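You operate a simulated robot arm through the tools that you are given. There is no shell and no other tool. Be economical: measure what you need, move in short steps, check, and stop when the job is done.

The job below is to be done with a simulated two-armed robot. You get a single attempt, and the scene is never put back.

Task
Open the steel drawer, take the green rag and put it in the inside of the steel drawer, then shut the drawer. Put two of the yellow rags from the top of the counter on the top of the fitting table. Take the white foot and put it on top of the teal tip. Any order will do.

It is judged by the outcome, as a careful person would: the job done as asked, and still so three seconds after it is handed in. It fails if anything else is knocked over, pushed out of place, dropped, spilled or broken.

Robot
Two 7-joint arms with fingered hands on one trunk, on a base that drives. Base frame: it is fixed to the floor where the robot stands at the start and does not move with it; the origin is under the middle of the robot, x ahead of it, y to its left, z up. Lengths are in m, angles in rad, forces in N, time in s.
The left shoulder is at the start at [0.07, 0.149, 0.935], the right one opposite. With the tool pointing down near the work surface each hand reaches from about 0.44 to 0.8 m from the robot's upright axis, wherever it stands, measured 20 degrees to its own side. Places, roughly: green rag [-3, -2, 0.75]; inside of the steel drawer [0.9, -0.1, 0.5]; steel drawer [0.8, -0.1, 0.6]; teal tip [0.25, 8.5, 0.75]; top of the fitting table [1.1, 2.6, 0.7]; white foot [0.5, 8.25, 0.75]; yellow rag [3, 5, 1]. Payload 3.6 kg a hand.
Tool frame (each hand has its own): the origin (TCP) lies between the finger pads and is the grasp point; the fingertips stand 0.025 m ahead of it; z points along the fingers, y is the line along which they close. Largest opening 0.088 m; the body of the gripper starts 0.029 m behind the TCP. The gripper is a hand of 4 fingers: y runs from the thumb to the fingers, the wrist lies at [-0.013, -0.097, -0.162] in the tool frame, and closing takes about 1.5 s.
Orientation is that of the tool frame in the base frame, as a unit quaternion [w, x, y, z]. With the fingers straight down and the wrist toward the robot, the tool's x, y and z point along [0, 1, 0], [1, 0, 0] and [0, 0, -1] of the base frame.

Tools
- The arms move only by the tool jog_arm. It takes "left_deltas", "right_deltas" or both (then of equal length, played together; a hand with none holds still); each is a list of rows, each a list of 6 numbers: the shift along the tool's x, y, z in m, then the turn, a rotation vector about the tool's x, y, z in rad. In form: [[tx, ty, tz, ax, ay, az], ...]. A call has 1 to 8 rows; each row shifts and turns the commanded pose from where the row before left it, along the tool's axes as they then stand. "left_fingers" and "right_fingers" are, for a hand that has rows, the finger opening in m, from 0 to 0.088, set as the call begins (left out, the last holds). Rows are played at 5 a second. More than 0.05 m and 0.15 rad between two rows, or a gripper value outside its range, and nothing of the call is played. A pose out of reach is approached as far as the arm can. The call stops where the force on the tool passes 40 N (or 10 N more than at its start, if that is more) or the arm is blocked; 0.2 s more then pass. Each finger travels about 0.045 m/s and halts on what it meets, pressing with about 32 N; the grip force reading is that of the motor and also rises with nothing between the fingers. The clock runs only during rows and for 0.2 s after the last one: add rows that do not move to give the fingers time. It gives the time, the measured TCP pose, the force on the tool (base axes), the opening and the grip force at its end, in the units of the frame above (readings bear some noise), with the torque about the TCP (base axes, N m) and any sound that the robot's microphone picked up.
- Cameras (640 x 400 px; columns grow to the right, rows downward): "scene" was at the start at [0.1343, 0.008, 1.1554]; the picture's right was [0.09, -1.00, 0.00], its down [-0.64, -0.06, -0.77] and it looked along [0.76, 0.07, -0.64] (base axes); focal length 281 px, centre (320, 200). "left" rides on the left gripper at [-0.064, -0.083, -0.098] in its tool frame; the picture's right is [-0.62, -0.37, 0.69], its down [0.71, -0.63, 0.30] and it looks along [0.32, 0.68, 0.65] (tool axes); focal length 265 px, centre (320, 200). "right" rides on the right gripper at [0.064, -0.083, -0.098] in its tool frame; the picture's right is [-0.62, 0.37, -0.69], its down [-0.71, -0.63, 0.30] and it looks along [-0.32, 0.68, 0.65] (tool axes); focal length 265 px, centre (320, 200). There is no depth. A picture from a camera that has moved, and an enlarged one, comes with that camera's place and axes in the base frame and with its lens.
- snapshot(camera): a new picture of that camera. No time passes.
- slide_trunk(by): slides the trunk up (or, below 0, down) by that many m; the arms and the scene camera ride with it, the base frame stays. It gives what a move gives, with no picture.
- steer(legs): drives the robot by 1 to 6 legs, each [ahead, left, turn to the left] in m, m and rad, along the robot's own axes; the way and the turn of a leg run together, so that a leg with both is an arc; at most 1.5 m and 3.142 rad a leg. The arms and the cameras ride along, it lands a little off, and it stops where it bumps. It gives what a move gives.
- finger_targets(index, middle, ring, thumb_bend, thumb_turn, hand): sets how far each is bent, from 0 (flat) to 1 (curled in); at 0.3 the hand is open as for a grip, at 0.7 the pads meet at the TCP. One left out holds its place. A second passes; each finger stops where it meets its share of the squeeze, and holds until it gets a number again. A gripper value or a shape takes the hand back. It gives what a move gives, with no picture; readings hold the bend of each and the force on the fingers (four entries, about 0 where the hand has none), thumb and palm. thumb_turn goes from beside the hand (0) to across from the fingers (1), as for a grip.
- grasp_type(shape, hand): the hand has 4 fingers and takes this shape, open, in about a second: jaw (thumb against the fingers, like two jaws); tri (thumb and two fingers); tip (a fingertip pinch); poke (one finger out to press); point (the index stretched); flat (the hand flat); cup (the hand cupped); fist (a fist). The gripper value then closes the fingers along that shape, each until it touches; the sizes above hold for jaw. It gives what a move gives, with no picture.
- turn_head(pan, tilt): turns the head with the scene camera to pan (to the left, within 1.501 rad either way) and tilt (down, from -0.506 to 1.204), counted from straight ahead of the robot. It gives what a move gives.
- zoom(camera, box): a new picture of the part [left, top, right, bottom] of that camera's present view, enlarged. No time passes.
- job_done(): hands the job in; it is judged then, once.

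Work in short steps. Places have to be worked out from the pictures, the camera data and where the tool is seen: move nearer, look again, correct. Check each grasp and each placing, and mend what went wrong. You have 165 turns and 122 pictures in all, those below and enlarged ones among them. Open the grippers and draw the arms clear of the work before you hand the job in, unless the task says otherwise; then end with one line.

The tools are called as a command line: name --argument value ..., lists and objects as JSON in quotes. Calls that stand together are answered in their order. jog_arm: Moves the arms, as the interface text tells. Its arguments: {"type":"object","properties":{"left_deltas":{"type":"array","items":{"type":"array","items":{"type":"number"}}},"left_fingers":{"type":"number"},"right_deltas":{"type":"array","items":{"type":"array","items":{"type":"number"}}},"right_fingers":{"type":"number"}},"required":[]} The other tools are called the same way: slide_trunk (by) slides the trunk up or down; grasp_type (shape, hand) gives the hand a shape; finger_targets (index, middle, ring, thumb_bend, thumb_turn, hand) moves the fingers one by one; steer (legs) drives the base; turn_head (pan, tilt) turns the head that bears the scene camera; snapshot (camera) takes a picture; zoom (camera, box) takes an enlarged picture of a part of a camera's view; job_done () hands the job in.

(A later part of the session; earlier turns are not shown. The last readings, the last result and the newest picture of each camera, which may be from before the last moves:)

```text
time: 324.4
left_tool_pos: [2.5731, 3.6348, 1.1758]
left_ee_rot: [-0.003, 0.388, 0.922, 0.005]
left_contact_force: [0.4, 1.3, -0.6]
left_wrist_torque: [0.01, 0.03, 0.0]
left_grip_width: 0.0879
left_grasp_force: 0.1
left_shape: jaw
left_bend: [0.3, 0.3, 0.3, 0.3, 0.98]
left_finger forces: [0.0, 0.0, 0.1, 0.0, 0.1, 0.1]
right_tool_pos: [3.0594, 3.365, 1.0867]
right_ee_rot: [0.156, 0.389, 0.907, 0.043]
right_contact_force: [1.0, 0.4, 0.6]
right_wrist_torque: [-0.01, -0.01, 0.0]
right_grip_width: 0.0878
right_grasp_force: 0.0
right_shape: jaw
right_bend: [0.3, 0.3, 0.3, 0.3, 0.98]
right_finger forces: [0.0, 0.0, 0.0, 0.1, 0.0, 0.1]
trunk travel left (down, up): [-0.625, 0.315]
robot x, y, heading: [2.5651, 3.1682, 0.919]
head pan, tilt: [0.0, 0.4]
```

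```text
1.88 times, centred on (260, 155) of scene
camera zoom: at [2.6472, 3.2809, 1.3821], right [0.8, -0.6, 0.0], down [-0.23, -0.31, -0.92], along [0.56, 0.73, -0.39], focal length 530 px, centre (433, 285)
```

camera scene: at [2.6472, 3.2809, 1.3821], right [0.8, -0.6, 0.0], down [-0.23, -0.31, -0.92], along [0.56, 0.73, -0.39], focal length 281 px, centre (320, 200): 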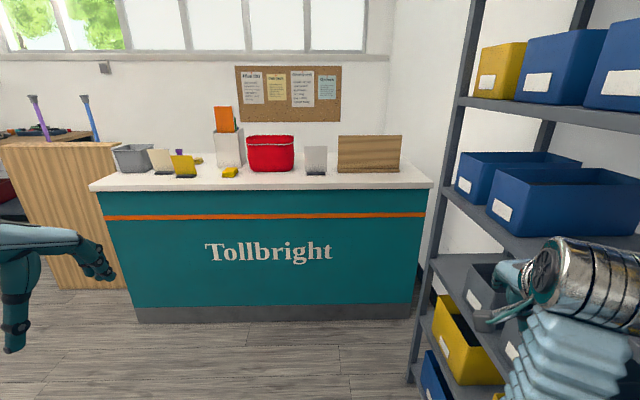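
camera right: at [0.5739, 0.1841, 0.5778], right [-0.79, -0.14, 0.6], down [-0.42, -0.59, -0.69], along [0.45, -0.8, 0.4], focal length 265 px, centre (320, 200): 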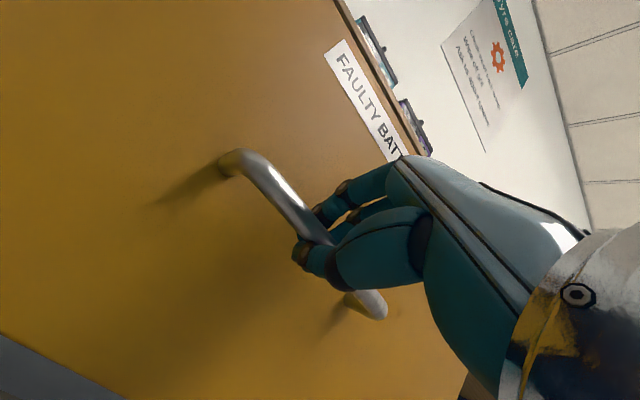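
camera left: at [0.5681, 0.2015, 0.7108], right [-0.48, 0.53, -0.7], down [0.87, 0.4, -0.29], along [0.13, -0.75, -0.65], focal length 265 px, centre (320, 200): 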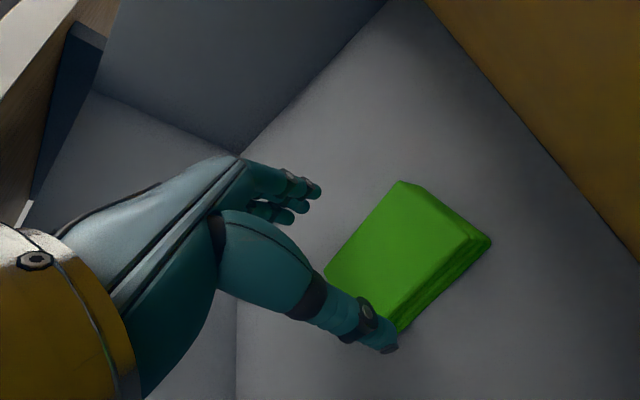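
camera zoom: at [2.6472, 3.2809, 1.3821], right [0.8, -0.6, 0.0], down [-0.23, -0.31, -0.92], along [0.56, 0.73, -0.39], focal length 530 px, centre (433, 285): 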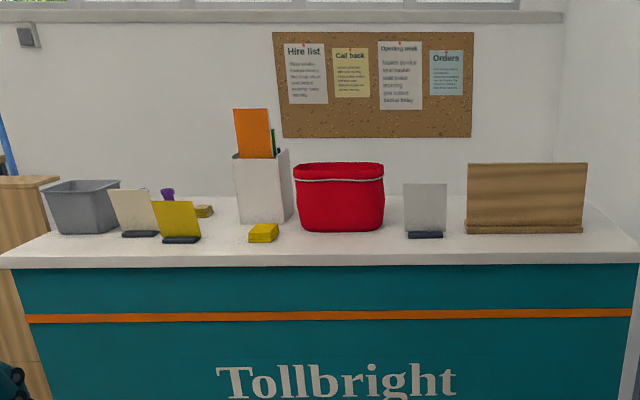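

Two yellow folded rags are visible on the counter (about [3.1, 4.6] and one further back-left). I move closer with the camera looking down on them.

steer --legs '[[0.55, 0, 0], [0, 0.25, 0]]'

turn_head --pan 0.25 --tilt 0.6

snapshot --camera "scene"

```text
time: 335.3
left_tool_pos: [2.6995, 4.2221, 1.1769]
left_ee_rot: [-0.005, 0.385, 0.923, 0.006]
left_contact_force: [0.8, -0.1, 1.3]
left_wrist_torque: [-0.01, 0.01, 0.01]
left_grip_width: 0.0876
left_grasp_force: 0.0
left_shape: jaw
left_bend: [0.3, 0.3, 0.3, 0.3, 0.98]
left_finger forces: [0.1, 0.0, 0.0, 0.0, 0.1, 0.0]
right_tool_pos: [3.1879, 3.955, 1.086]
right_ee_rot: [0.155, 0.387, 0.908, 0.044]
right_contact_force: [0.0, -0.3, -0.1]
right_wrist_torque: [0.01, 0.01, -0.01]
right_grip_width: 0.0879
right_grasp_force: 0.1
right_shape: jaw
right_bend: [0.3, 0.3, 0.3, 0.3, 0.98]
right_finger forces: [0.0, 0.0, 0.0, 0.0, 0.0, 0.1]
trunk travel left (down, up): [-0.625, 0.315]
robot x, y, heading: [2.6911, 3.7592, 0.933]
head pan, tilt: [0.0, 0.4]
```

```text
time: 336.0
left_tool_pos: [2.6977, 4.222, 1.177]
left_ee_rot: [-0.003, 0.385, 0.923, 0.005]
left_contact_force: [0.5, 0.0, 0.3]
left_wrist_torque: [0.0, -0.02, 0.01]
left_grip_width: 0.0878
left_grasp_force: 0.1
left_shape: jaw
left_bend: [0.3, 0.3, 0.3, 0.3, 0.98]
left_finger forces: [0.0, 0.0, 0.0, 0.0, 0.1, 0.0]
right_tool_pos: [3.1867, 3.9547, 1.0887]
right_ee_rot: [0.155, 0.386, 0.908, 0.044]
right_contact_force: [0.5, -0.5, -0.1]
right_wrist_torque: [-0.02, 0.0, -0.01]
right_grip_width: 0.0878
right_grasp_force: 0.0
right_shape: jaw
right_bend: [0.3, 0.3, 0.3, 0.3, 0.98]
right_finger forces: [0.0, 0.0, 0.0, 0.1, 0.1, 0.0]
trunk travel left (down, up): [-0.625, 0.315]
robot x, y, heading: [2.6896, 3.7578, 0.935]
head pan, tilt: [0.25, 0.6]
```

```text
60 pictures are left
camera scene: at [2.7512, 3.8782, 1.3638], right [0.92, -0.38, 0.0], down [-0.22, -0.52, -0.83], along [0.32, 0.76, -0.56], focal length 281 px, centre (320, 200)
```

scene: 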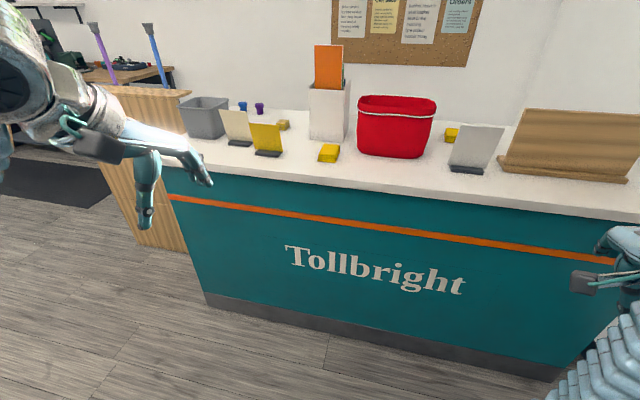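

Three yellow rags are visible; A ≈ [3.14, 4.71, 0.94] and C ≈ [3.67, 4.69] are reachable. I move ahead 0.38 m and look closely at both.

steer --legs '[[0.38, 0, 0]]'

turn_head --pan 0.0 --tilt 0.75

snapshot --camera "scene"

zoom --camera "scene" --box '[200, 80, 440, 220]'

```text
time: 341.4
left_tool_pos: [2.9243, 4.5253, 1.1779]
left_ee_rot: [-0.005, 0.385, 0.923, 0.006]
left_contact_force: [0.3, -0.5, 0.3]
left_wrist_torque: [0.01, 0.0, 0.03]
left_grip_width: 0.0876
left_grasp_force: 0.2
left_shape: jaw
left_bend: [0.3, 0.3, 0.3, 0.3, 0.98]
left_finger forces: [0.0, 0.0, 0.0, 0.1, 0.1, 0.0]
right_tool_pos: [3.4156, 4.2566, 1.0878]
right_ee_rot: [0.157, 0.387, 0.908, 0.044]
right_contact_force: [-0.5, 0.2, 0.7]
right_wrist_torque: [0.0, 0.01, 0.01]
right_grip_width: 0.0878
right_grasp_force: 0.1
right_shape: jaw
right_bend: [0.3, 0.3, 0.3, 0.3, 0.98]
right_finger forces: [0.0, 0.1, 0.1, 0.0, 0.1, 0.0]
trunk travel left (down, up): [-0.625, 0.315]
robot x, y, heading: [2.9157, 4.064, 0.932]
head pan, tilt: [0.25, 0.6]
```

```text
time: 342.2
left_tool_pos: [2.9256, 4.5272, 1.1763]
left_ee_rot: [-0.003, 0.385, 0.923, 0.005]
left_contact_force: [0.1, 0.2, -0.6]
left_wrist_torque: [0.04, 0.01, -0.02]
left_grip_width: 0.0876
left_grasp_force: 0.0
left_shape: jaw
left_bend: [0.3, 0.3, 0.3, 0.3, 0.98]
left_finger forces: [0.0, 0.0, 0.0, 0.0, 0.0, 0.0]
right_tool_pos: [3.4158, 4.2583, 1.0871]
right_ee_rot: [0.159, 0.388, 0.907, 0.043]
right_contact_force: [-0.6, -0.3, -0.9]
right_wrist_torque: [-0.01, -0.05, -0.01]
right_grip_width: 0.088
right_grasp_force: 0.0
right_shape: jaw
right_bend: [0.3, 0.3, 0.3, 0.3, 0.98]
right_finger forces: [0.0, 0.0, 0.0, 0.1, 0.0, 0.1]
trunk travel left (down, up): [-0.625, 0.315]
robot x, y, heading: [2.9174, 4.0596, 0.933]
head pan, tilt: [0.0, 0.75]
```

```text
59 pictures are left
camera scene: at [2.995, 4.1684, 1.3509], right [0.8, -0.6, 0.0], down [-0.41, -0.55, -0.73], along [0.44, 0.59, -0.68], focal length 281 px, centre (320, 200)
```

scene: 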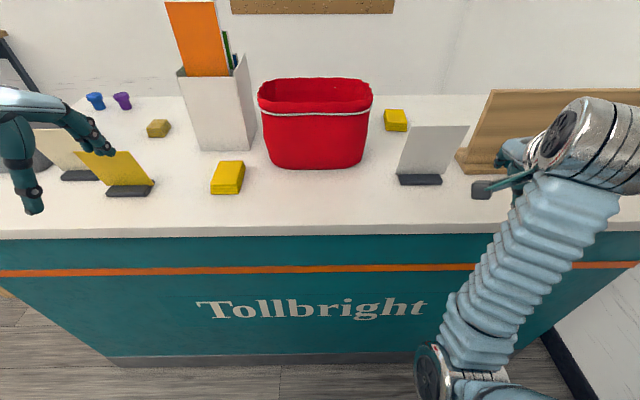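

```text
2.67 times, centred on (320, 150) of scene
camera zoom: at [2.995, 4.1684, 1.3509], right [0.8, -0.6, 0.0], down [-0.41, -0.55, -0.73], along [0.44, 0.59, -0.68], focal length 750 px, centre (320, 333)
```

zoom: 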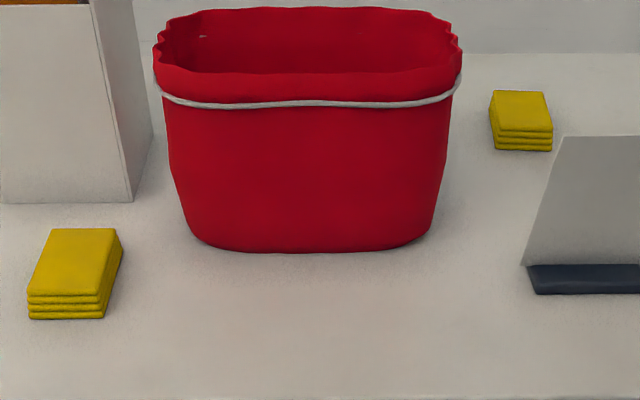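

Rag A: centre [3.139, 4.72], long axis straight ahead, 0.06 wide. I turn the left hand ~1.38 rad so it closes sideways, then move above it.

jog_arm --left_deltas '[[0, 0, 0, 0, 0, 0.14], [0, 0, 0, 0, 0, 0.14], [0, 0, 0, 0, 0, 0.14], [0, 0, 0, 0, 0, 0.14], [0, 0, 0, 0, 0, 0.14], [0, 0, 0, 0, 0, 0.14], [0, 0, 0, 0, 0, 0.14], [0, 0, 0, 0, 0, 0.14]]'

jog_arm --left_deltas '[[0, 0, 0, 0, 0, 0.13], [0, 0, 0, 0, 0, 0.13], [0.045, 0.011, 0, 0, 0, 0], [0.045, 0.011, 0, 0, 0, 0], [0.047, 0.011, 0, 0, 0, 0], [0.047, 0.011, 0, 0, 0, 0], [0.047, 0.011, 0, 0, 0, 0], [0.047, 0.011, 0, 0, 0, 0]]'

snapshot --camera "left"

snapshot --camera "scene"

```text
time: 344.0
left_tool_pos: [2.9249, 4.5266, 1.1763]
left_ee_rot: [-0.005, 0.817, 0.576, 0.002]
left_contact_force: [0.2, 0.4, 0.1]
left_wrist_torque: [0.01, 0.0, -0.03]
left_grip_width: 0.0876
left_grasp_force: 0.0
left_shape: jaw
left_bend: [0.3, 0.3, 0.3, 0.3, 0.98]
left_finger forces: [0.0, 0.0, 0.0, 0.0, 0.1, 0.0]
right_tool_pos: [3.4163, 4.2596, 1.0875]
right_ee_rot: [0.158, 0.387, 0.907, 0.043]
right_contact_force: [0.6, 0.7, -0.3]
right_wrist_torque: [0.0, 0.02, 0.0]
right_grip_width: 0.0876
right_grasp_force: 0.1
right_shape: jaw
right_bend: [0.3, 0.3, 0.3, 0.3, 0.98]
right_finger forces: [0.0, 0.0, 0.0, 0.1, 0.0, 0.0]
trunk travel left (down, up): [-0.625, 0.315]
robot x, y, heading: [2.9167, 4.0632, 0.927]
head pan, tilt: [0.0, 0.75]
```

```text
time: 345.8
left_tool_pos: [3.1089, 4.6925, 1.1761]
left_ee_rot: [-0.009, 0.885, 0.466, 0.003]
left_contact_force: [0.1, 0.5, 0.1]
left_wrist_torque: [-0.02, 0.02, 0.04]
left_grip_width: 0.0878
left_grasp_force: 0.0
left_shape: jaw
left_bend: [0.3, 0.3, 0.3, 0.3, 0.98]
left_finger forces: [0.1, 0.0, 0.1, 0.0, 0.0, 0.0]
left hand out of reach, approached as far as the arm can: row 8
right_tool_pos: [3.4135, 4.2586, 1.0892]
right_ee_rot: [0.159, 0.388, 0.907, 0.044]
right_contact_force: [-0.9, 0.1, 0.2]
right_wrist_torque: [0.03, 0.0, -0.02]
right_grip_width: 0.0877
right_grasp_force: 0.1
right_shape: jaw
right_bend: [0.3, 0.3, 0.3, 0.3, 0.98]
right_finger forces: [0.0, 0.0, 0.0, 0.1, 0.1, 0.0]
trunk travel left (down, up): [-0.625, 0.315]
robot x, y, heading: [2.9157, 4.061, 0.932]
head pan, tilt: [0.0, 0.75]
```

```text
57 pictures are left
camera left: at [3.004, 4.6848, 1.2744], right [-0.66, -0.29, -0.7], down [-0.12, 0.95, -0.29], along [0.75, -0.11, -0.66], focal length 265 px, centre (320, 200)
```

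left: 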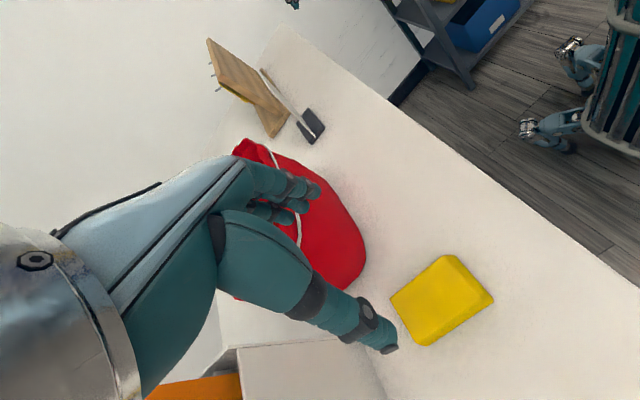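

```text
56 pictures are left
camera scene: at [2.9936, 4.1671, 1.3512], right [0.8, -0.6, 0.0], down [-0.41, -0.55, -0.73], along [0.44, 0.59, -0.68], focal length 281 px, centre (320, 200)
```

scene: 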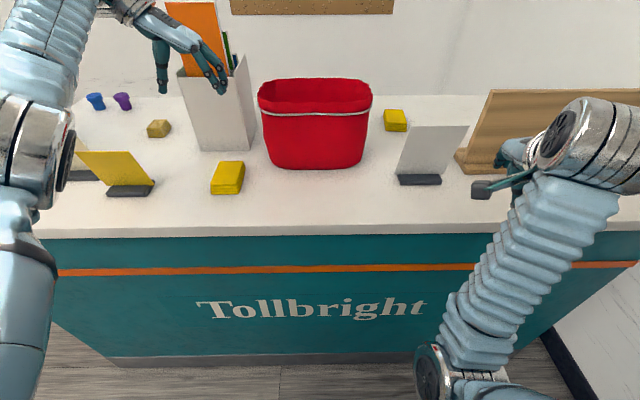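

Above and slightly short of the rag. I lower 0.13 m, then shift 3.5 cm along it.

jog_arm --left_deltas '[[0, 0, 0.045, 0, 0, 0], [0, 0, 0.045, 0, 0, 0], [0, 0, 0.03, 0, 0, 0], [0, 0, 0, 0, 0, 0]]'

snapshot --camera "left"

```text
time: 346.8
left_tool_pos: [3.1111, 4.6941, 1.0536]
left_ee_rot: [-0.007, 0.885, 0.466, 0.002]
left_contact_force: [-0.5, 0.8, 0.2]
left_wrist_torque: [-0.01, -0.01, 0.02]
left_grip_width: 0.0881
left_grasp_force: 0.0
left_shape: jaw
left_bend: [0.3, 0.3, 0.3, 0.3, 0.98]
left_finger forces: [0.0, 0.1, 0.0, 0.0, 0.1, 0.0]
right_tool_pos: [3.4155, 4.255, 1.0876]
right_ee_rot: [0.157, 0.388, 0.907, 0.043]
right_contact_force: [-0.7, 0.0, -0.1]
right_wrist_torque: [0.02, 0.01, -0.01]
right_grip_width: 0.0879
right_grasp_force: 0.0
right_shape: jaw
right_bend: [0.3, 0.3, 0.3, 0.3, 0.98]
right_finger forces: [0.0, 0.0, 0.0, 0.1, 0.1, 0.0]
trunk travel left (down, up): [-0.625, 0.315]
robot x, y, heading: [2.9151, 4.0598, 0.933]
head pan, tilt: [0.0, 0.75]
```

```text
55 pictures are left
camera left: at [3.0049, 4.6867, 1.1529], right [-0.66, -0.29, -0.69], down [-0.12, 0.95, -0.29], along [0.75, -0.11, -0.66], focal length 265 px, centre (320, 200)
```

left: 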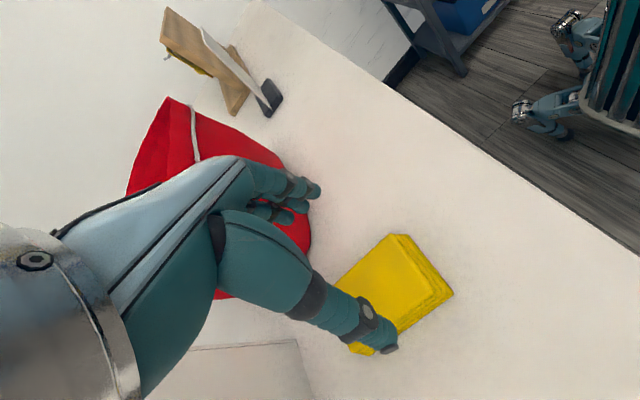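

Target remains [3.128, 4.72]. I shift and descend to just above grasp height.

jog_arm --left_deltas '[[0.031, -0.001, 0.02, 0, 0, 0], [0, 0, 0.03, 0, 0, 0], [0, 0, 0.03, 0, 0, 0], [0, 0, 0.01, 0, 0, 0], [0, 0, 0, 0, 0, 0]]'

snapshot --camera "left"

```text
time: 348.0
left_tool_pos: [3.126, 4.7245, 0.964]
left_ee_rot: [-0.006, 0.885, 0.466, 0.002]
left_contact_force: [0.6, 0.8, 1.6]
left_wrist_torque: [-0.01, -0.02, 0.03]
left_grip_width: 0.0881
left_grasp_force: 0.1
left_shape: jaw
left_bend: [0.3, 0.3, 0.3, 0.3, 0.98]
left_finger forces: [0.1, 0.0, 0.1, 0.0, 0.1, 0.0]
right_tool_pos: [3.4139, 4.2595, 1.0883]
right_ee_rot: [0.159, 0.387, 0.907, 0.042]
right_contact_force: [0.5, 1.1, 1.1]
right_wrist_torque: [-0.01, 0.0, 0.01]
right_grip_width: 0.0877
right_grasp_force: 0.1
right_shape: jaw
right_bend: [0.3, 0.3, 0.3, 0.3, 0.98]
right_finger forces: [0.0, 0.0, 0.1, 0.0, 0.1, 0.0]
trunk travel left (down, up): [-0.625, 0.315]
robot x, y, heading: [2.9165, 4.0619, 0.931]
head pan, tilt: [0.0, 0.75]
```

```text
54 pictures are left
camera left: at [3.0201, 4.7168, 1.0626], right [-0.66, -0.29, -0.7], down [-0.12, 0.95, -0.29], along [0.75, -0.11, -0.66], focal length 265 px, centre (320, 200)
```

left: 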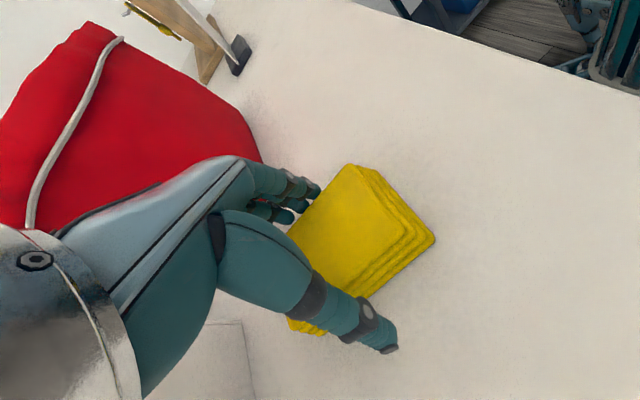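

The rag sits between fingers and thumb. I lower the last bit and close.

jog_arm --left_deltas '[[0, 0.004, 0.006, 0, 0, 0], [0, 0, 0.005, 0, 0, 0], [0, 0, 0, 0, 0, 0]]'

jog_arm --left_deltas '[[0, 0, 0, 0, 0, 0], [0, 0, 0, 0, 0, 0], [0, 0, 0, 0, 0, 0], [0, 0, 0, 0, 0, 0], [0, 0, 0, 0, 0, 0], [0, 0, 0, 0, 0, 0], [0, 0, 0, 0, 0, 0], [0, 0, 0, 0, 0, 0]]' --left_fingers 0.02

jog_arm --left_deltas '[[0, 0, -0.03, 0, 0, 0], [0, 0, -0.045, 0, 0, 0], [-0.02, 0, -0.04, 0, 0, 0], [-0.03, 0, -0.03, 0, 0, 0], [0, 0, 0, 0, 0, 0]]'

snapshot --camera "left"

```text
time: 348.8
left_tool_pos: [3.13, 4.7185, 0.9534]
left_ee_rot: [-0.007, 0.885, 0.466, 0.001]
left_contact_force: [-0.6, 0.2, -0.7]
left_wrist_torque: [-0.03, -0.01, -0.02]
left_grip_width: 0.0878
left_grasp_force: 0.0
left_shape: jaw
left_bend: [0.3, 0.3, 0.3, 0.3, 0.98]
left_finger forces: [0.0, 0.0, 0.0, 0.0, 0.1, 0.0]
right_tool_pos: [3.4156, 4.2575, 1.087]
right_ee_rot: [0.157, 0.388, 0.907, 0.043]
right_contact_force: [0.8, -0.4, 0.2]
right_wrist_torque: [0.05, 0.0, 0.0]
right_grip_width: 0.088
right_grasp_force: 0.0
right_shape: jaw
right_bend: [0.3, 0.3, 0.3, 0.3, 0.98]
right_finger forces: [0.1, 0.0, 0.0, 0.0, 0.0, 0.1]
trunk travel left (down, up): [-0.625, 0.315]
robot x, y, heading: [2.9149, 4.0589, 0.933]
head pan, tilt: [0.0, 0.75]
```

```text
time: 350.6
left_tool_pos: [3.1298, 4.7201, 0.9539]
left_ee_rot: [-0.006, 0.885, 0.466, 0.0]
left_contact_force: [0.6, 0.0, -0.3]
left_wrist_torque: [-0.01, -0.02, 0.02]
left_grip_width: 0.0591
left_grasp_force: 32.4
left_shape: jaw
left_bend: [0.29, 0.4, 0.36, 0.57, 0.99]
left_finger forces: [16.4, 8.7, 4.0, 0.0, 29.3, 0.1]
right_tool_pos: [3.4152, 4.2581, 1.0876]
right_ee_rot: [0.158, 0.387, 0.907, 0.043]
right_contact_force: [0.3, -0.7, 0.5]
right_wrist_torque: [0.01, -0.01, -0.01]
right_grip_width: 0.0877
right_grasp_force: 0.0
right_shape: jaw
right_bend: [0.3, 0.3, 0.3, 0.3, 0.98]
right_finger forces: [0.0, 0.0, 0.0, 0.0, 0.0, 0.1]
trunk travel left (down, up): [-0.625, 0.315]
robot x, y, heading: [2.9189, 4.0597, 0.933]
head pan, tilt: [0.0, 0.75]
```

```text
time: 351.8
left_tool_pos: [3.104, 4.6761, 1.0977]
left_ee_rot: [-0.007, 0.885, 0.466, 0.0]
left_contact_force: [0.2, 0.2, -1.2]
left_wrist_torque: [-0.01, 0.04, 0.01]
left_grip_width: 0.0588
left_grasp_force: 31.7
left_shape: jaw
left_bend: [0.29, 0.4, 0.37, 0.57, 0.99]
left_finger forces: [16.3, 8.8, 4.0, 0.0, 29.2, 0.0]
right_tool_pos: [3.4174, 4.2578, 1.0873]
right_ee_rot: [0.157, 0.387, 0.907, 0.043]
right_contact_force: [0.6, -0.4, -0.4]
right_wrist_torque: [-0.02, 0.0, 0.01]
right_grip_width: 0.0877
right_grasp_force: 0.1
right_shape: jaw
right_bend: [0.3, 0.3, 0.3, 0.3, 0.98]
right_finger forces: [0.1, 0.0, 0.1, 0.1, 0.0, 0.1]
trunk travel left (down, up): [-0.625, 0.315]
robot x, y, heading: [2.9127, 4.0579, 0.93]
head pan, tilt: [0.0, 0.75]
```

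```text
53 pictures are left
camera left: at [2.9985, 4.6696, 1.1968], right [-0.66, -0.29, -0.69], down [-0.12, 0.95, -0.29], along [0.74, -0.11, -0.66], focal length 265 px, centre (320, 200)
```

left: 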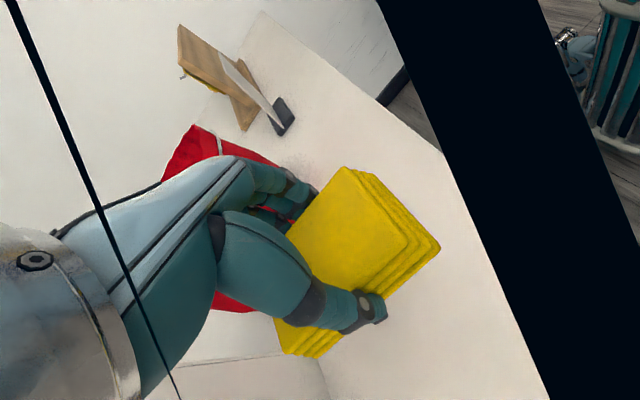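

Rag A is held. I retract the left hand toward me, raise the trunk, and turn the right hand to close sideways on rag C (which sits between the red bin and a card), pitched slightly forward for reach.

jog_arm --left_deltas '[[-0.045, 0, 0, 0, 0, -0.05], [-0.045, 0, 0, 0, 0, -0.1], [-0.045, 0, 0, 0, 0, -0.1], [-0.045, 0, 0, 0, 0, -0.1], [0, 0, 0, 0, 0, 0]]'

slide_trunk --by 0.12

jog_arm --right_deltas '[[0, 0, 0, -0.0378, -0.0018, -0.1297], [0, 0, 0, -0.0378, -0.0018, -0.1297], [0, 0, 0, -0.0378, -0.0018, -0.1297], [0, 0, 0, -0.0378, -0.0018, -0.1297], [0, 0, 0, -0.0378, -0.0018, -0.1297], [0, 0, 0, -0.0378, -0.0018, -0.1297], [0, 0, 0, -0.0378, -0.0018, -0.1297], [0, 0, 0, -0.0378, -0.0018, -0.1297]]'

jog_arm --right_deltas '[[0, 0, 0, -0.0378, -0.0018, -0.1297], [0, 0, 0, -0.0378, -0.0018, -0.1297], [0, 0, 0, -0.0378, -0.0018, -0.1297], [0, 0, 0, -0.0378, -0.0018, -0.1297], [0, 0, 0, 0, 0, 0]]'

snapshot --camera "scene"

```text
time: 353.0
left_tool_pos: [3.0195, 4.5193, 1.0946]
left_ee_rot: [-0.007, 0.79, 0.614, 0.001]
left_contact_force: [0.7, 1.6, -0.7]
left_wrist_torque: [-0.02, 0.02, 0.0]
left_grip_width: 0.0585
left_grasp_force: 31.5
left_shape: jaw
left_bend: [0.29, 0.4, 0.37, 0.57, 0.98]
left_finger forces: [16.4, 8.6, 4.0, 0.1, 29.1, 0.0]
right_tool_pos: [3.4174, 4.2592, 1.0863]
right_ee_rot: [0.158, 0.388, 0.907, 0.041]
right_contact_force: [0.2, 0.1, 0.0]
right_wrist_torque: [-0.01, 0.01, -0.01]
right_grip_width: 0.0878
right_grasp_force: 0.1
right_shape: jaw
right_bend: [0.3, 0.3, 0.3, 0.3, 0.98]
right_finger forces: [0.1, 0.1, 0.0, 0.0, 0.0, 0.1]
trunk travel left (down, up): [-0.625, 0.315]
robot x, y, heading: [2.9173, 4.0625, 0.929]
head pan, tilt: [0.0, 0.75]
```

```text
time: 354.5
left_tool_pos: [3.0194, 4.5173, 1.2161]
left_ee_rot: [-0.006, 0.789, 0.614, 0.003]
left_contact_force: [0.4, 0.2, -0.1]
left_wrist_torque: [0.0, 0.0, 0.0]
left_grip_width: 0.0585
left_grasp_force: 32.4
left_shape: jaw
left_bend: [0.29, 0.4, 0.37, 0.57, 0.98]
left_finger forces: [16.4, 8.6, 4.0, 0.0, 29.2, 0.1]
right_tool_pos: [3.4155, 4.2578, 1.2083]
right_ee_rot: [0.158, 0.387, 0.907, 0.043]
right_contact_force: [0.2, -0.6, 0.2]
right_wrist_torque: [-0.02, 0.01, -0.02]
right_grip_width: 0.088
right_grasp_force: 0.0
right_shape: jaw
right_bend: [0.3, 0.3, 0.3, 0.3, 0.98]
right_finger forces: [0.0, 0.0, 0.0, 0.0, 0.0, 0.0]
trunk travel left (down, up): [-0.745, 0.195]
robot x, y, heading: [2.9144, 4.0602, 0.925]
head pan, tilt: [0.0, 0.75]
```

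```text
time: 355.4
left_tool_pos: [3.0187, 4.5181, 1.2165]
left_ee_rot: [-0.007, 0.79, 0.613, 0.003]
left_contact_force: [-0.4, 0.4, -0.3]
left_wrist_torque: [0.0, 0.03, 0.0]
left_grip_width: 0.0585
left_grasp_force: 31.5
left_shape: jaw
left_bend: [0.29, 0.4, 0.37, 0.57, 0.98]
left_finger forces: [16.4, 8.8, 4.0, 0.1, 29.3, 0.1]
right_tool_pos: [3.4535, 4.2176, 1.2221]
right_ee_rot: [0.27, 0.216, 0.938, 0.01]
right_contact_force: [-0.7, 1.0, 0.9]
right_wrist_torque: [0.01, 0.0, -0.01]
right_grip_width: 0.088
right_grasp_force: 0.0
right_shape: jaw
right_bend: [0.3, 0.3, 0.3, 0.3, 0.98]
right_finger forces: [0.0, 0.0, 0.0, 0.0, 0.0, 0.0]
right hand out of reach, approached as far as the arm can: row 4
trunk travel left (down, up): [-0.745, 0.195]
robot x, y, heading: [2.9148, 4.0569, 0.928]
head pan, tilt: [0.0, 0.75]
stopped in row 4 (right hand): the arm was blocked; the commanded pose is now the measured one
```

```text
time: 355.9
left_tool_pos: [3.0194, 4.5185, 1.217]
left_ee_rot: [-0.008, 0.79, 0.613, 0.003]
left_contact_force: [0.3, 0.0, -0.5]
left_wrist_torque: [-0.04, 0.02, -0.01]
left_grip_width: 0.0586
left_grasp_force: 31.7
left_shape: jaw
left_bend: [0.29, 0.4, 0.37, 0.57, 0.98]
left_finger forces: [16.4, 8.7, 4.0, 0.0, 29.2, 0.0]
right_tool_pos: [3.4864, 4.1644, 1.2426]
right_ee_rot: [0.341, 0.171, 0.923, -0.049]
right_contact_force: [0.6, 0.6, 0.6]
right_wrist_torque: [-0.05, 0.01, 0.01]
right_grip_width: 0.0879
right_grasp_force: 0.0
right_shape: jaw
right_bend: [0.3, 0.3, 0.3, 0.3, 0.98]
right_finger forces: [0.1, 0.1, 0.0, 0.0, 0.1, 0.1]
right hand out of reach, approached as far as the arm can: row 2
trunk travel left (down, up): [-0.745, 0.195]
robot x, y, heading: [2.9181, 4.0616, 0.934]
head pan, tilt: [0.0, 0.75]
stopped in row 2 (right hand): the arm was blocked; the commanded pose is now the measured one
```

```text
52 pictures are left
camera scene: at [2.9968, 4.1676, 1.4708], right [0.8, -0.6, 0.0], down [-0.41, -0.55, -0.73], along [0.44, 0.59, -0.68], focal length 281 px, centre (320, 200)
```

scene: 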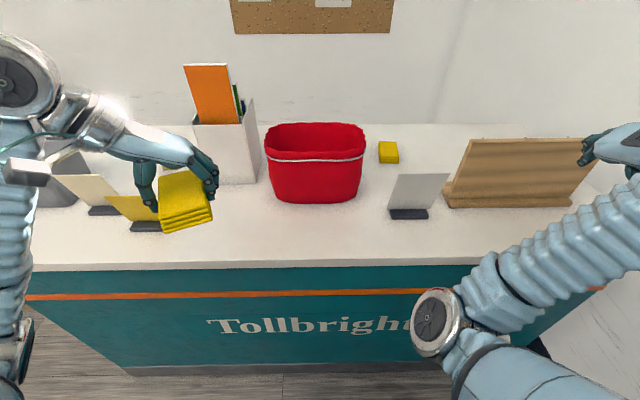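

The right arm is too folded for that turn. I restore it to pointing down, extend it over the counter, and then turn it there.

jog_arm --right_deltas '[[0, 0, 0, 0.0207, 0.1157, 0.0433], [0, 0, 0, 0.0207, 0.1157, 0.0433], [0, 0, 0, 0.0207, 0.1157, 0.0433], [0, 0, 0, 0.0207, 0.1157, 0.0433], [0, 0, 0, 0.0207, 0.1157, 0.0433], [0, 0, 0, 0.0207, 0.1157, 0.0433], [0, 0, 0, 0, 0, 0]]'

jog_arm --right_deltas '[[0.029, 0.035, 0, 0, 0, 0], [0.029, 0.035, 0, 0, 0, 0], [0.029, 0.035, 0, 0, 0, 0], [0.029, 0.035, 0, 0, 0, 0], [0.029, 0.035, 0, 0, 0, 0], [0, 0, 0, 0, 0, 0]]'

```text
time: 356.6
left_tool_pos: [3.0174, 4.5168, 1.2152]
left_ee_rot: [-0.006, 0.79, 0.613, 0.003]
left_contact_force: [0.1, 0.3, -1.3]
left_wrist_torque: [-0.04, -0.01, 0.0]
left_grip_width: 0.0589
left_grasp_force: 31.7
left_shape: jaw
left_bend: [0.29, 0.4, 0.37, 0.57, 0.98]
left_finger forces: [16.3, 8.7, 4.0, 0.0, 29.2, 0.0]
right_tool_pos: [3.506, 4.1166, 1.2606]
right_ee_rot: [0.256, 0.283, 0.922, -0.068]
right_contact_force: [0.6, 0.4, -0.3]
right_wrist_torque: [0.0, 0.05, 0.03]
right_grip_width: 0.0878
right_grasp_force: 0.0
right_shape: jaw
right_bend: [0.3, 0.3, 0.3, 0.3, 0.98]
right_finger forces: [0.0, 0.1, 0.0, 0.1, 0.1, 0.1]
trunk travel left (down, up): [-0.745, 0.195]
robot x, y, heading: [2.9159, 4.0625, 0.932]
head pan, tilt: [0.0, 0.75]
stopped in row 3 (right hand): the arm was blocked; the commanded pose is now the measured one
```

```text
time: 358.2
left_tool_pos: [3.018, 4.517, 1.215]
left_ee_rot: [-0.006, 0.79, 0.613, 0.002]
left_contact_force: [-0.3, -0.1, -0.8]
left_wrist_torque: [-0.01, -0.02, -0.01]
left_grip_width: 0.0586
left_grasp_force: 31.7
left_shape: jaw
left_bend: [0.29, 0.4, 0.37, 0.57, 0.98]
left_finger forces: [16.4, 8.7, 4.0, 0.1, 29.3, 0.0]
right_tool_pos: [3.5341, 4.2994, 1.208]
right_ee_rot: [0.287, 0.323, 0.898, -0.079]
right_contact_force: [0.5, 0.5, -0.2]
right_wrist_torque: [-0.01, 0.0, -0.02]
right_grip_width: 0.0877
right_grasp_force: 0.1
right_shape: jaw
right_bend: [0.3, 0.3, 0.3, 0.3, 0.98]
right_finger forces: [0.1, 0.0, 0.0, 0.0, 0.1, 0.0]
trunk travel left (down, up): [-0.745, 0.195]
robot x, y, heading: [2.9195, 4.0596, 0.927]
head pan, tilt: [0.0, 0.75]
stopped in row 6 (right hand): the arm was blocked; the commanded pose is now the measured one
```

Still blocked readings. I look at the right arm to see what it meets.

turn_head --pan -0.9 --tilt 0.8

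snapshot --camera "scene"

```text
time: 359.4
left_tool_pos: [3.0185, 4.5169, 1.216]
left_ee_rot: [-0.007, 0.79, 0.614, 0.003]
left_contact_force: [0.4, -0.4, 0.1]
left_wrist_torque: [0.0, 0.0, 0.02]
left_grip_width: 0.0586
left_grasp_force: 32.3
left_shape: jaw
left_bend: [0.29, 0.4, 0.37, 0.57, 0.98]
left_finger forces: [16.5, 8.7, 4.0, 0.1, 29.2, 0.0]
right_tool_pos: [3.5351, 4.3006, 1.2063]
right_ee_rot: [0.286, 0.321, 0.899, -0.08]
right_contact_force: [-0.1, 0.5, -0.5]
right_wrist_torque: [-0.02, -0.01, 0.02]
right_grip_width: 0.0879
right_grasp_force: 0.1
right_shape: jaw
right_bend: [0.3, 0.3, 0.3, 0.3, 0.98]
right_finger forces: [0.0, 0.0, 0.0, 0.1, 0.1, 0.0]
trunk travel left (down, up): [-0.745, 0.195]
robot x, y, heading: [2.9137, 4.0641, 0.934]
head pan, tilt: [-0.901, 0.799]
```

```text
51 pictures are left
camera scene: at [3.0263, 4.104, 1.4669], right [0.03, -1.0, 0.0], down [-0.72, -0.02, -0.7], along [0.7, 0.02, -0.72], focal length 281 px, centre (320, 200)
```

scene: 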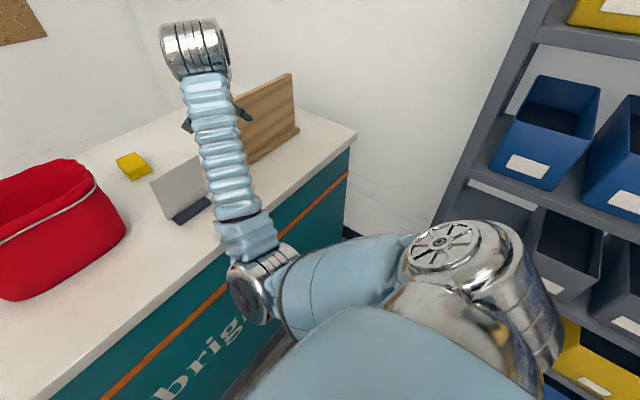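

Nothing clearly touches, but the arm is cramped beside the rack. I back off 0.3 m for room and straighten the right hand there.

steer --legs '[[-0.35, 0, 0]]'

jog_arm --right_deltas '[[0, 0.03, 0, 0, 0.1, 0], [0, 0.03, 0, 0, 0.1, 0], [0, 0.03, 0, 0, 0.1, 0], [0, 0, 0, 0, 0.1, 0], [0, 0, 0, 0, 0.1, 0], [0, 0, 0, 0, 0.1, 0], [0, 0, 0, 0, 0, 0]]'

snapshot --camera "scene"

```text
time: 364.5
left_tool_pos: [2.8102, 4.2383, 1.2165]
left_ee_rot: [-0.008, 0.791, 0.612, 0.002]
left_contact_force: [0.7, -0.8, -1.2]
left_wrist_torque: [-0.01, -0.01, 0.01]
left_grip_width: 0.0587
left_grasp_force: 31.6
left_shape: jaw
left_bend: [0.29, 0.4, 0.37, 0.57, 0.98]
left_finger forces: [16.4, 8.7, 4.0, 0.1, 29.2, 0.1]
right_tool_pos: [3.3271, 4.0176, 1.2059]
right_ee_rot: [0.285, 0.325, 0.898, -0.08]
right_contact_force: [-0.1, 0.2, 0.1]
right_wrist_torque: [0.01, 0.0, -0.01]
right_grip_width: 0.0876
right_grasp_force: 0.0
right_shape: jaw
right_bend: [0.3, 0.3, 0.3, 0.3, 0.98]
right_finger forces: [0.0, 0.1, 0.0, 0.0, 0.0, 0.0]
trunk travel left (down, up): [-0.745, 0.195]
robot x, y, heading: [2.7029, 3.7811, 0.931]
head pan, tilt: [-0.901, 0.799]
```

```text
time: 366.1
left_tool_pos: [2.8098, 4.2362, 1.2155]
left_ee_rot: [-0.006, 0.791, 0.612, 0.003]
left_contact_force: [-0.4, 0.4, -0.1]
left_wrist_torque: [-0.04, 0.02, -0.02]
left_grip_width: 0.0585
left_grasp_force: 31.7
left_shape: jaw
left_bend: [0.29, 0.4, 0.37, 0.57, 0.98]
left_finger forces: [16.4, 8.7, 4.0, 0.0, 29.2, 0.1]
right_tool_pos: [3.3809, 4.089, 1.2119]
right_ee_rot: [0.006, 0.334, 0.942, 0.021]
right_contact_force: [0.2, 0.2, 0.3]
right_wrist_torque: [-0.02, -0.01, 0.02]
right_grip_width: 0.0877
right_grasp_force: 0.1
right_shape: jaw
right_bend: [0.3, 0.3, 0.3, 0.3, 0.98]
right_finger forces: [0.0, 0.0, 0.0, 0.1, 0.0, 0.0]
trunk travel left (down, up): [-0.745, 0.195]
robot x, y, heading: [2.703, 3.7786, 0.927]
head pan, tilt: [-0.901, 0.799]
```

```text
50 pictures are left
camera scene: at [2.8152, 3.8224, 1.467], right [0.03, -1.0, 0.0], down [-0.72, -0.02, -0.7], along [0.7, 0.02, -0.72], focal length 281 px, centre (320, 200)
```

scene: 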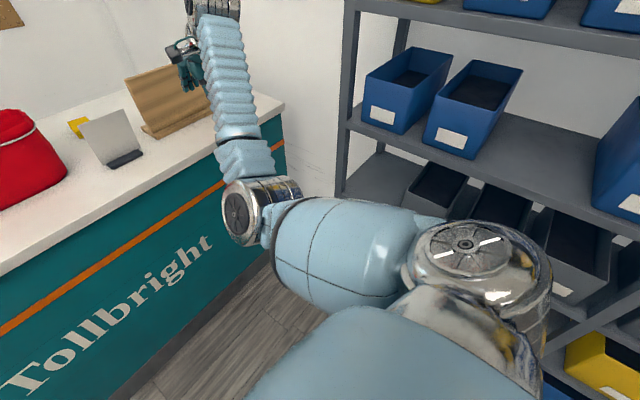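

Right hand is straight again. I bring it left a bit and turn it about its own axis for the sideways grasp.

jog_arm --right_deltas '[[0.04, 0, 0, 0, 0, 0], [0.04, 0, 0, 0, 0, 0], [0.03, 0, 0, 0, 0, -0.15], [0, 0, 0, 0, 0, -0.15], [0, 0, 0, 0, 0, -0.15], [0, 0, 0, 0, 0, -0.15], [0, 0, 0, 0, 0, -0.15], [0, 0, 0, 0, 0, -0.15]]'

jog_arm --right_deltas '[[0, 0, 0, 0, 0, -0.15], [0, 0, 0, 0, 0, -0.15], [0, 0, 0, 0, 0, -0.15], [0, 0, 0, 0, 0, -0.15], [0, 0, 0, 0, 0, 0]]'

```text
time: 367.9
left_tool_pos: [2.8092, 4.2372, 1.2158]
left_ee_rot: [-0.006, 0.791, 0.611, 0.003]
left_contact_force: [0.6, 0.1, -0.7]
left_wrist_torque: [0.01, 0.06, 0.01]
left_grip_width: 0.0588
left_grasp_force: 31.4
left_shape: jaw
left_bend: [0.29, 0.4, 0.37, 0.57, 0.98]
left_finger forces: [16.4, 8.7, 4.0, 0.0, 29.2, 0.0]
right_tool_pos: [3.2961, 4.1566, 1.2111]
right_ee_rot: [0.015, -0.111, 0.994, 0.015]
right_contact_force: [-0.5, 0.6, 0.7]
right_wrist_torque: [-0.03, 0.01, 0.0]
right_grip_width: 0.0879
right_grasp_force: 0.0
right_shape: jaw
right_bend: [0.3, 0.3, 0.3, 0.3, 0.98]
right_finger forces: [0.1, 0.1, 0.1, 0.0, 0.0, 0.0]
trunk travel left (down, up): [-0.745, 0.195]
robot x, y, heading: [2.7052, 3.7802, 0.925]
head pan, tilt: [-0.901, 0.799]
```

```text
time: 369.1
left_tool_pos: [2.8096, 4.2377, 1.2159]
left_ee_rot: [-0.006, 0.791, 0.612, 0.003]
left_contact_force: [-0.4, -0.5, -0.7]
left_wrist_torque: [0.02, 0.0, 0.01]
left_grip_width: 0.0585
left_grasp_force: 31.5
left_shape: jaw
left_bend: [0.29, 0.4, 0.37, 0.57, 0.98]
left_finger forces: [16.4, 8.7, 4.0, 0.0, 29.2, 0.0]
right_tool_pos: [3.2942, 4.1528, 1.2102]
right_ee_rot: [0.02, -0.398, 0.917, 0.01]
right_contact_force: [0.3, -0.4, -0.3]
right_wrist_torque: [0.01, -0.01, 0.01]
right_grip_width: 0.0879
right_grasp_force: 0.0
right_shape: jaw
right_bend: [0.3, 0.3, 0.3, 0.3, 0.98]
right_finger forces: [0.0, 0.0, 0.0, 0.1, 0.0, 0.1]
right hand out of reach, approached as far as the arm can: row 4
trunk travel left (down, up): [-0.745, 0.195]
robot x, y, heading: [2.7098, 3.7792, 0.928]
head pan, tilt: [-0.901, 0.799]
```

That worked (y now points left along rag C's short axis). I pitch it forward 0.5 rad, then approach with the base.

jog_arm --right_deltas '[[0, 0, 0, 0, -0.125, 0], [0, 0, 0, 0, -0.125, 0], [0, 0, 0, 0, -0.125, 0], [0, 0, 0, 0, -0.125, 0], [0, 0, 0, 0, 0, 0]]'

steer --legs '[[0, -0.08, 0], [0.44, 0, 0]]'

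turn_head --pan -0.3 --tilt 0.75

snapshot --camera "scene"

snapshot --camera "right"

```text
time: 370.3
left_tool_pos: [2.81, 4.2377, 1.2152]
left_ee_rot: [-0.006, 0.791, 0.612, 0.002]
left_contact_force: [-1.1, 0.1, -0.6]
left_wrist_torque: [0.03, 0.0, -0.02]
left_grip_width: 0.0587
left_grasp_force: 31.7
left_shape: jaw
left_bend: [0.29, 0.4, 0.37, 0.57, 0.98]
left_finger forces: [16.3, 8.7, 4.0, 0.1, 29.2, 0.1]
right_tool_pos: [3.2933, 4.1529, 1.2113]
right_ee_rot: [0.247, -0.383, 0.883, 0.108]
right_contact_force: [-0.1, -0.4, 0.6]
right_wrist_torque: [-0.03, 0.01, -0.01]
right_grip_width: 0.0878
right_grasp_force: 0.0
right_shape: jaw
right_bend: [0.3, 0.3, 0.3, 0.3, 0.98]
right_finger forces: [0.0, 0.1, 0.1, 0.1, 0.0, 0.0]
trunk travel left (down, up): [-0.745, 0.195]
robot x, y, heading: [2.7056, 3.7808, 0.929]
head pan, tilt: [-0.901, 0.799]
```

```text
time: 377.6
left_tool_pos: [3.1402, 4.5375, 1.216]
left_ee_rot: [-0.007, 0.791, 0.611, 0.002]
left_contact_force: [0.4, 0.0, -0.5]
left_wrist_torque: [0.0, 0.04, 0.0]
left_grip_width: 0.0588
left_grasp_force: 31.8
left_shape: jaw
left_bend: [0.29, 0.4, 0.37, 0.57, 0.98]
left_finger forces: [16.5, 8.7, 4.0, 0.0, 29.2, 0.0]
right_tool_pos: [3.6242, 4.451, 1.209]
right_ee_rot: [0.245, -0.381, 0.885, 0.108]
right_contact_force: [-0.2, -0.7, -0.4]
right_wrist_torque: [-0.01, 0.02, 0.04]
right_grip_width: 0.088
right_grasp_force: 0.1
right_shape: jaw
right_bend: [0.3, 0.3, 0.3, 0.3, 0.98]
right_finger forces: [0.1, 0.0, 0.1, 0.0, 0.1, 0.0]
trunk travel left (down, up): [-0.745, 0.195]
robot x, y, heading: [3.0315, 4.08, 0.919]
head pan, tilt: [-0.901, 0.799]
```

```text
time: 378.6
left_tool_pos: [3.1379, 4.5365, 1.2157]
left_ee_rot: [-0.006, 0.792, 0.611, 0.004]
left_contact_force: [0.1, -0.3, -0.6]
left_wrist_torque: [0.0, -0.04, -0.03]
left_grip_width: 0.0588
left_grasp_force: 31.9
left_shape: jaw
left_bend: [0.29, 0.4, 0.37, 0.57, 0.98]
left_finger forces: [16.6, 8.6, 4.1, 0.0, 29.1, 0.0]
right_tool_pos: [3.6212, 4.4504, 1.2119]
right_ee_rot: [0.246, -0.381, 0.885, 0.108]
right_contact_force: [0.0, 0.2, 0.3]
right_wrist_torque: [0.01, 0.03, -0.01]
right_grip_width: 0.088
right_grasp_force: 0.1
right_shape: jaw
right_bend: [0.3, 0.3, 0.3, 0.3, 0.98]
right_finger forces: [0.0, 0.0, 0.0, 0.0, 0.0, 0.0]
trunk travel left (down, up): [-0.745, 0.195]
robot x, y, heading: [3.034, 4.0831, 0.926]
head pan, tilt: [-0.3, 0.75]
```

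```text
49 pictures are left
camera scene: at [3.1292, 4.1688, 1.471], right [0.58, -0.81, 0.0], down [-0.55, -0.4, -0.73], along [0.6, 0.43, -0.68], focal length 281 px, centre (320, 200)
```

scene: 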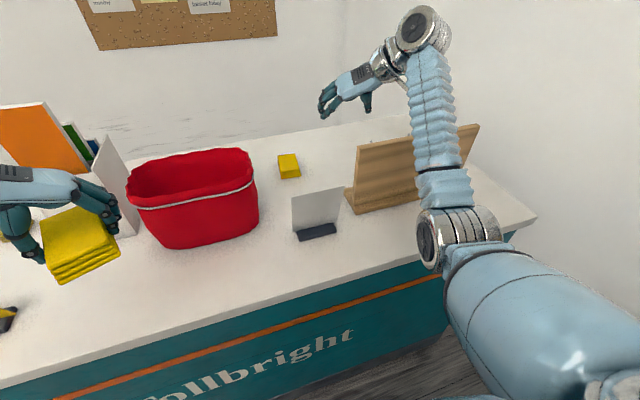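

```text
48 pictures are left
camera right: at [3.6083, 4.3158, 1.26], right [-0.15, 0.38, 0.91], down [0.99, 0.13, 0.11], along [-0.08, 0.92, -0.39], focal length 265 px, centre (320, 200)
```

right: 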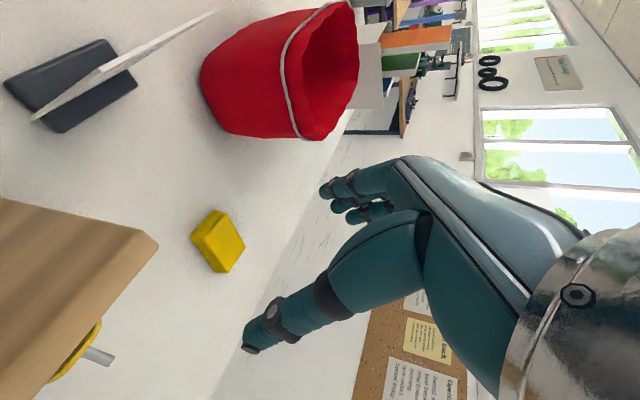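

Rag C confirmed at [3.665, 4.67]. The wooden board's top corner is only ~15 cm right of it, so I raise the trunk 0.1 for a steeper forearm and advance 0.1 m.

slide_trunk --by 0.1

steer --legs '[[0.1, 0, 0]]'

snapshot --camera "right"

```text
time: 380.0
left_tool_pos: [3.1363, 4.5372, 1.3163]
left_ee_rot: [-0.006, 0.792, 0.611, 0.003]
left_contact_force: [0.9, 0.6, -1.0]
left_wrist_torque: [0.02, 0.0, -0.02]
left_grip_width: 0.0585
left_grasp_force: 32.1
left_shape: jaw
left_bend: [0.29, 0.4, 0.37, 0.57, 0.98]
left_finger forces: [16.5, 8.6, 4.0, 0.0, 29.3, 0.0]
right_tool_pos: [3.6233, 4.4503, 1.3113]
right_ee_rot: [0.246, -0.381, 0.885, 0.108]
right_contact_force: [0.3, 0.1, -0.5]
right_wrist_torque: [0.01, 0.04, -0.02]
right_grip_width: 0.0877
right_grasp_force: 0.1
right_shape: jaw
right_bend: [0.3, 0.3, 0.3, 0.3, 0.98]
right_finger forces: [0.0, 0.0, 0.0, 0.0, 0.1, 0.0]
trunk travel left (down, up): [-0.845, 0.095]
robot x, y, heading: [3.0331, 4.0807, 0.923]
head pan, tilt: [-0.3, 0.75]
```

```text
time: 381.9
left_tool_pos: [3.1976, 4.617, 1.3159]
left_ee_rot: [-0.005, 0.791, 0.611, 0.002]
left_contact_force: [-0.4, 0.4, -0.2]
left_wrist_torque: [0.0, 0.03, -0.02]
left_grip_width: 0.0587
left_grasp_force: 32.1
left_shape: jaw
left_bend: [0.29, 0.4, 0.37, 0.57, 0.98]
left_finger forces: [16.5, 8.7, 4.1, 0.0, 29.2, 0.0]
right_tool_pos: [3.6806, 4.5318, 1.3111]
right_ee_rot: [0.246, -0.382, 0.885, 0.107]
right_contact_force: [-1.2, 0.7, 0.3]
right_wrist_torque: [0.0, -0.01, 0.01]
right_grip_width: 0.0877
right_grasp_force: 0.1
right_shape: jaw
right_bend: [0.3, 0.3, 0.3, 0.3, 0.98]
right_finger forces: [0.1, 0.1, 0.1, 0.1, 0.0, 0.0]
trunk travel left (down, up): [-0.845, 0.095]
robot x, y, heading: [3.0931, 4.1607, 0.929]
head pan, tilt: [-0.3, 0.75]
```

```text
47 pictures are left
camera right: at [3.6674, 4.397, 1.3595], right [-0.15, 0.38, 0.91], down [0.99, 0.13, 0.11], along [-0.08, 0.92, -0.39], focal length 265 px, centre (320, 200)
```

right: 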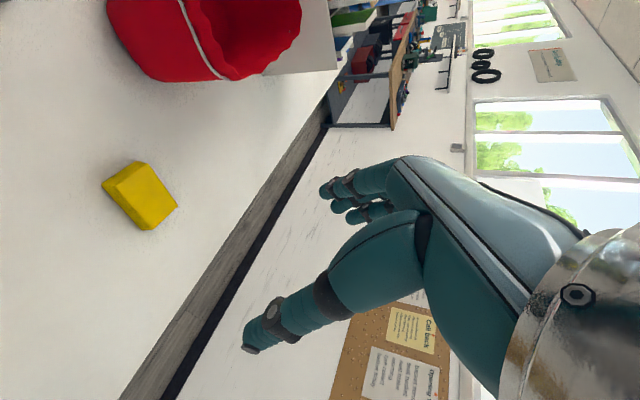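

No bump. I move the right hand three-quarters of the way along a line to rag C and look.

jog_arm --right_deltas '[[0.011, 0.0118, 0.0377, 0, 0, 0], [0.011, 0.0118, 0.0377, 0, 0, 0], [0.011, 0.0118, 0.0377, 0, 0, 0], [0.011, 0.0118, 0.0377, 0, 0, 0], [0.011, 0.0118, 0.0377, 0, 0, 0], [0.011, 0.0118, 0.0377, 0, 0, 0], [0, 0, 0, 0, 0, 0]]'

snapshot --camera "right"

snapshot --camera "scene"

```text
time: 383.5
left_tool_pos: [3.1982, 4.6149, 1.3156]
left_ee_rot: [-0.007, 0.792, 0.611, 0.003]
left_contact_force: [-0.5, 0.0, -0.3]
left_wrist_torque: [-0.02, -0.01, -0.01]
left_grip_width: 0.0584
left_grasp_force: 31.6
left_shape: jaw
left_bend: [0.29, 0.4, 0.37, 0.57, 0.98]
left_finger forces: [16.6, 8.7, 4.0, 0.0, 29.3, 0.0]
right_tool_pos: [3.6705, 4.6219, 1.0829]
right_ee_rot: [0.246, -0.381, 0.884, 0.108]
right_contact_force: [0.0, 0.7, -0.4]
right_wrist_torque: [-0.01, -0.02, -0.02]
right_grip_width: 0.088
right_grasp_force: 0.0
right_shape: jaw
right_bend: [0.3, 0.3, 0.3, 0.3, 0.98]
right_finger forces: [0.0, 0.0, 0.0, 0.0, 0.1, 0.1]
trunk travel left (down, up): [-0.845, 0.095]
robot x, y, heading: [3.0963, 4.1638, 0.919]
head pan, tilt: [-0.3, 0.75]
```

```text
46 pictures are left
camera right: at [3.6574, 4.4866, 1.1317], right [-0.15, 0.38, 0.91], down [0.99, 0.13, 0.11], along [-0.08, 0.92, -0.39], focal length 265 px, centre (320, 200)
```

right: 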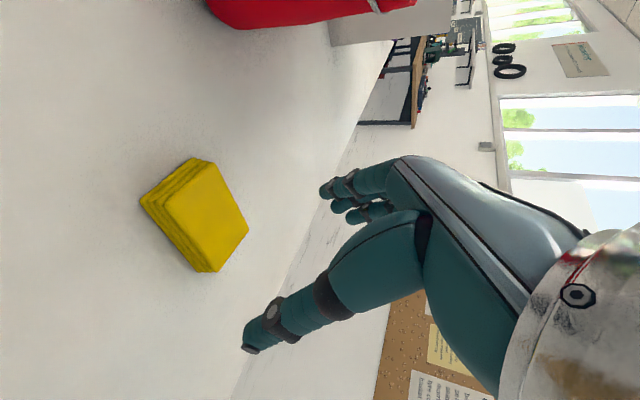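

```text
45 pictures are left
camera scene: at [3.1918, 4.2495, 1.571], right [0.58, -0.81, 0.0], down [-0.55, -0.4, -0.73], along [0.59, 0.43, -0.68], focal length 281 px, centre (320, 200)
```

scene: 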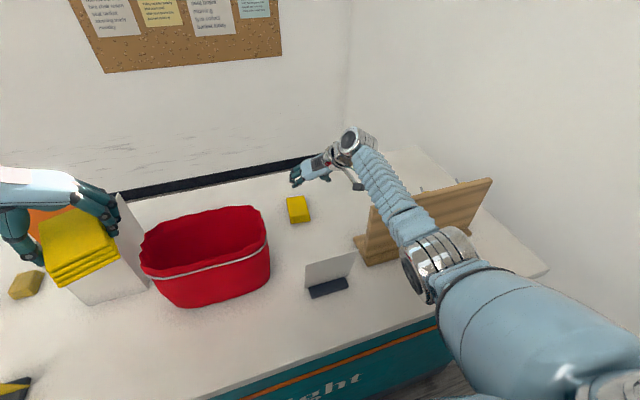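

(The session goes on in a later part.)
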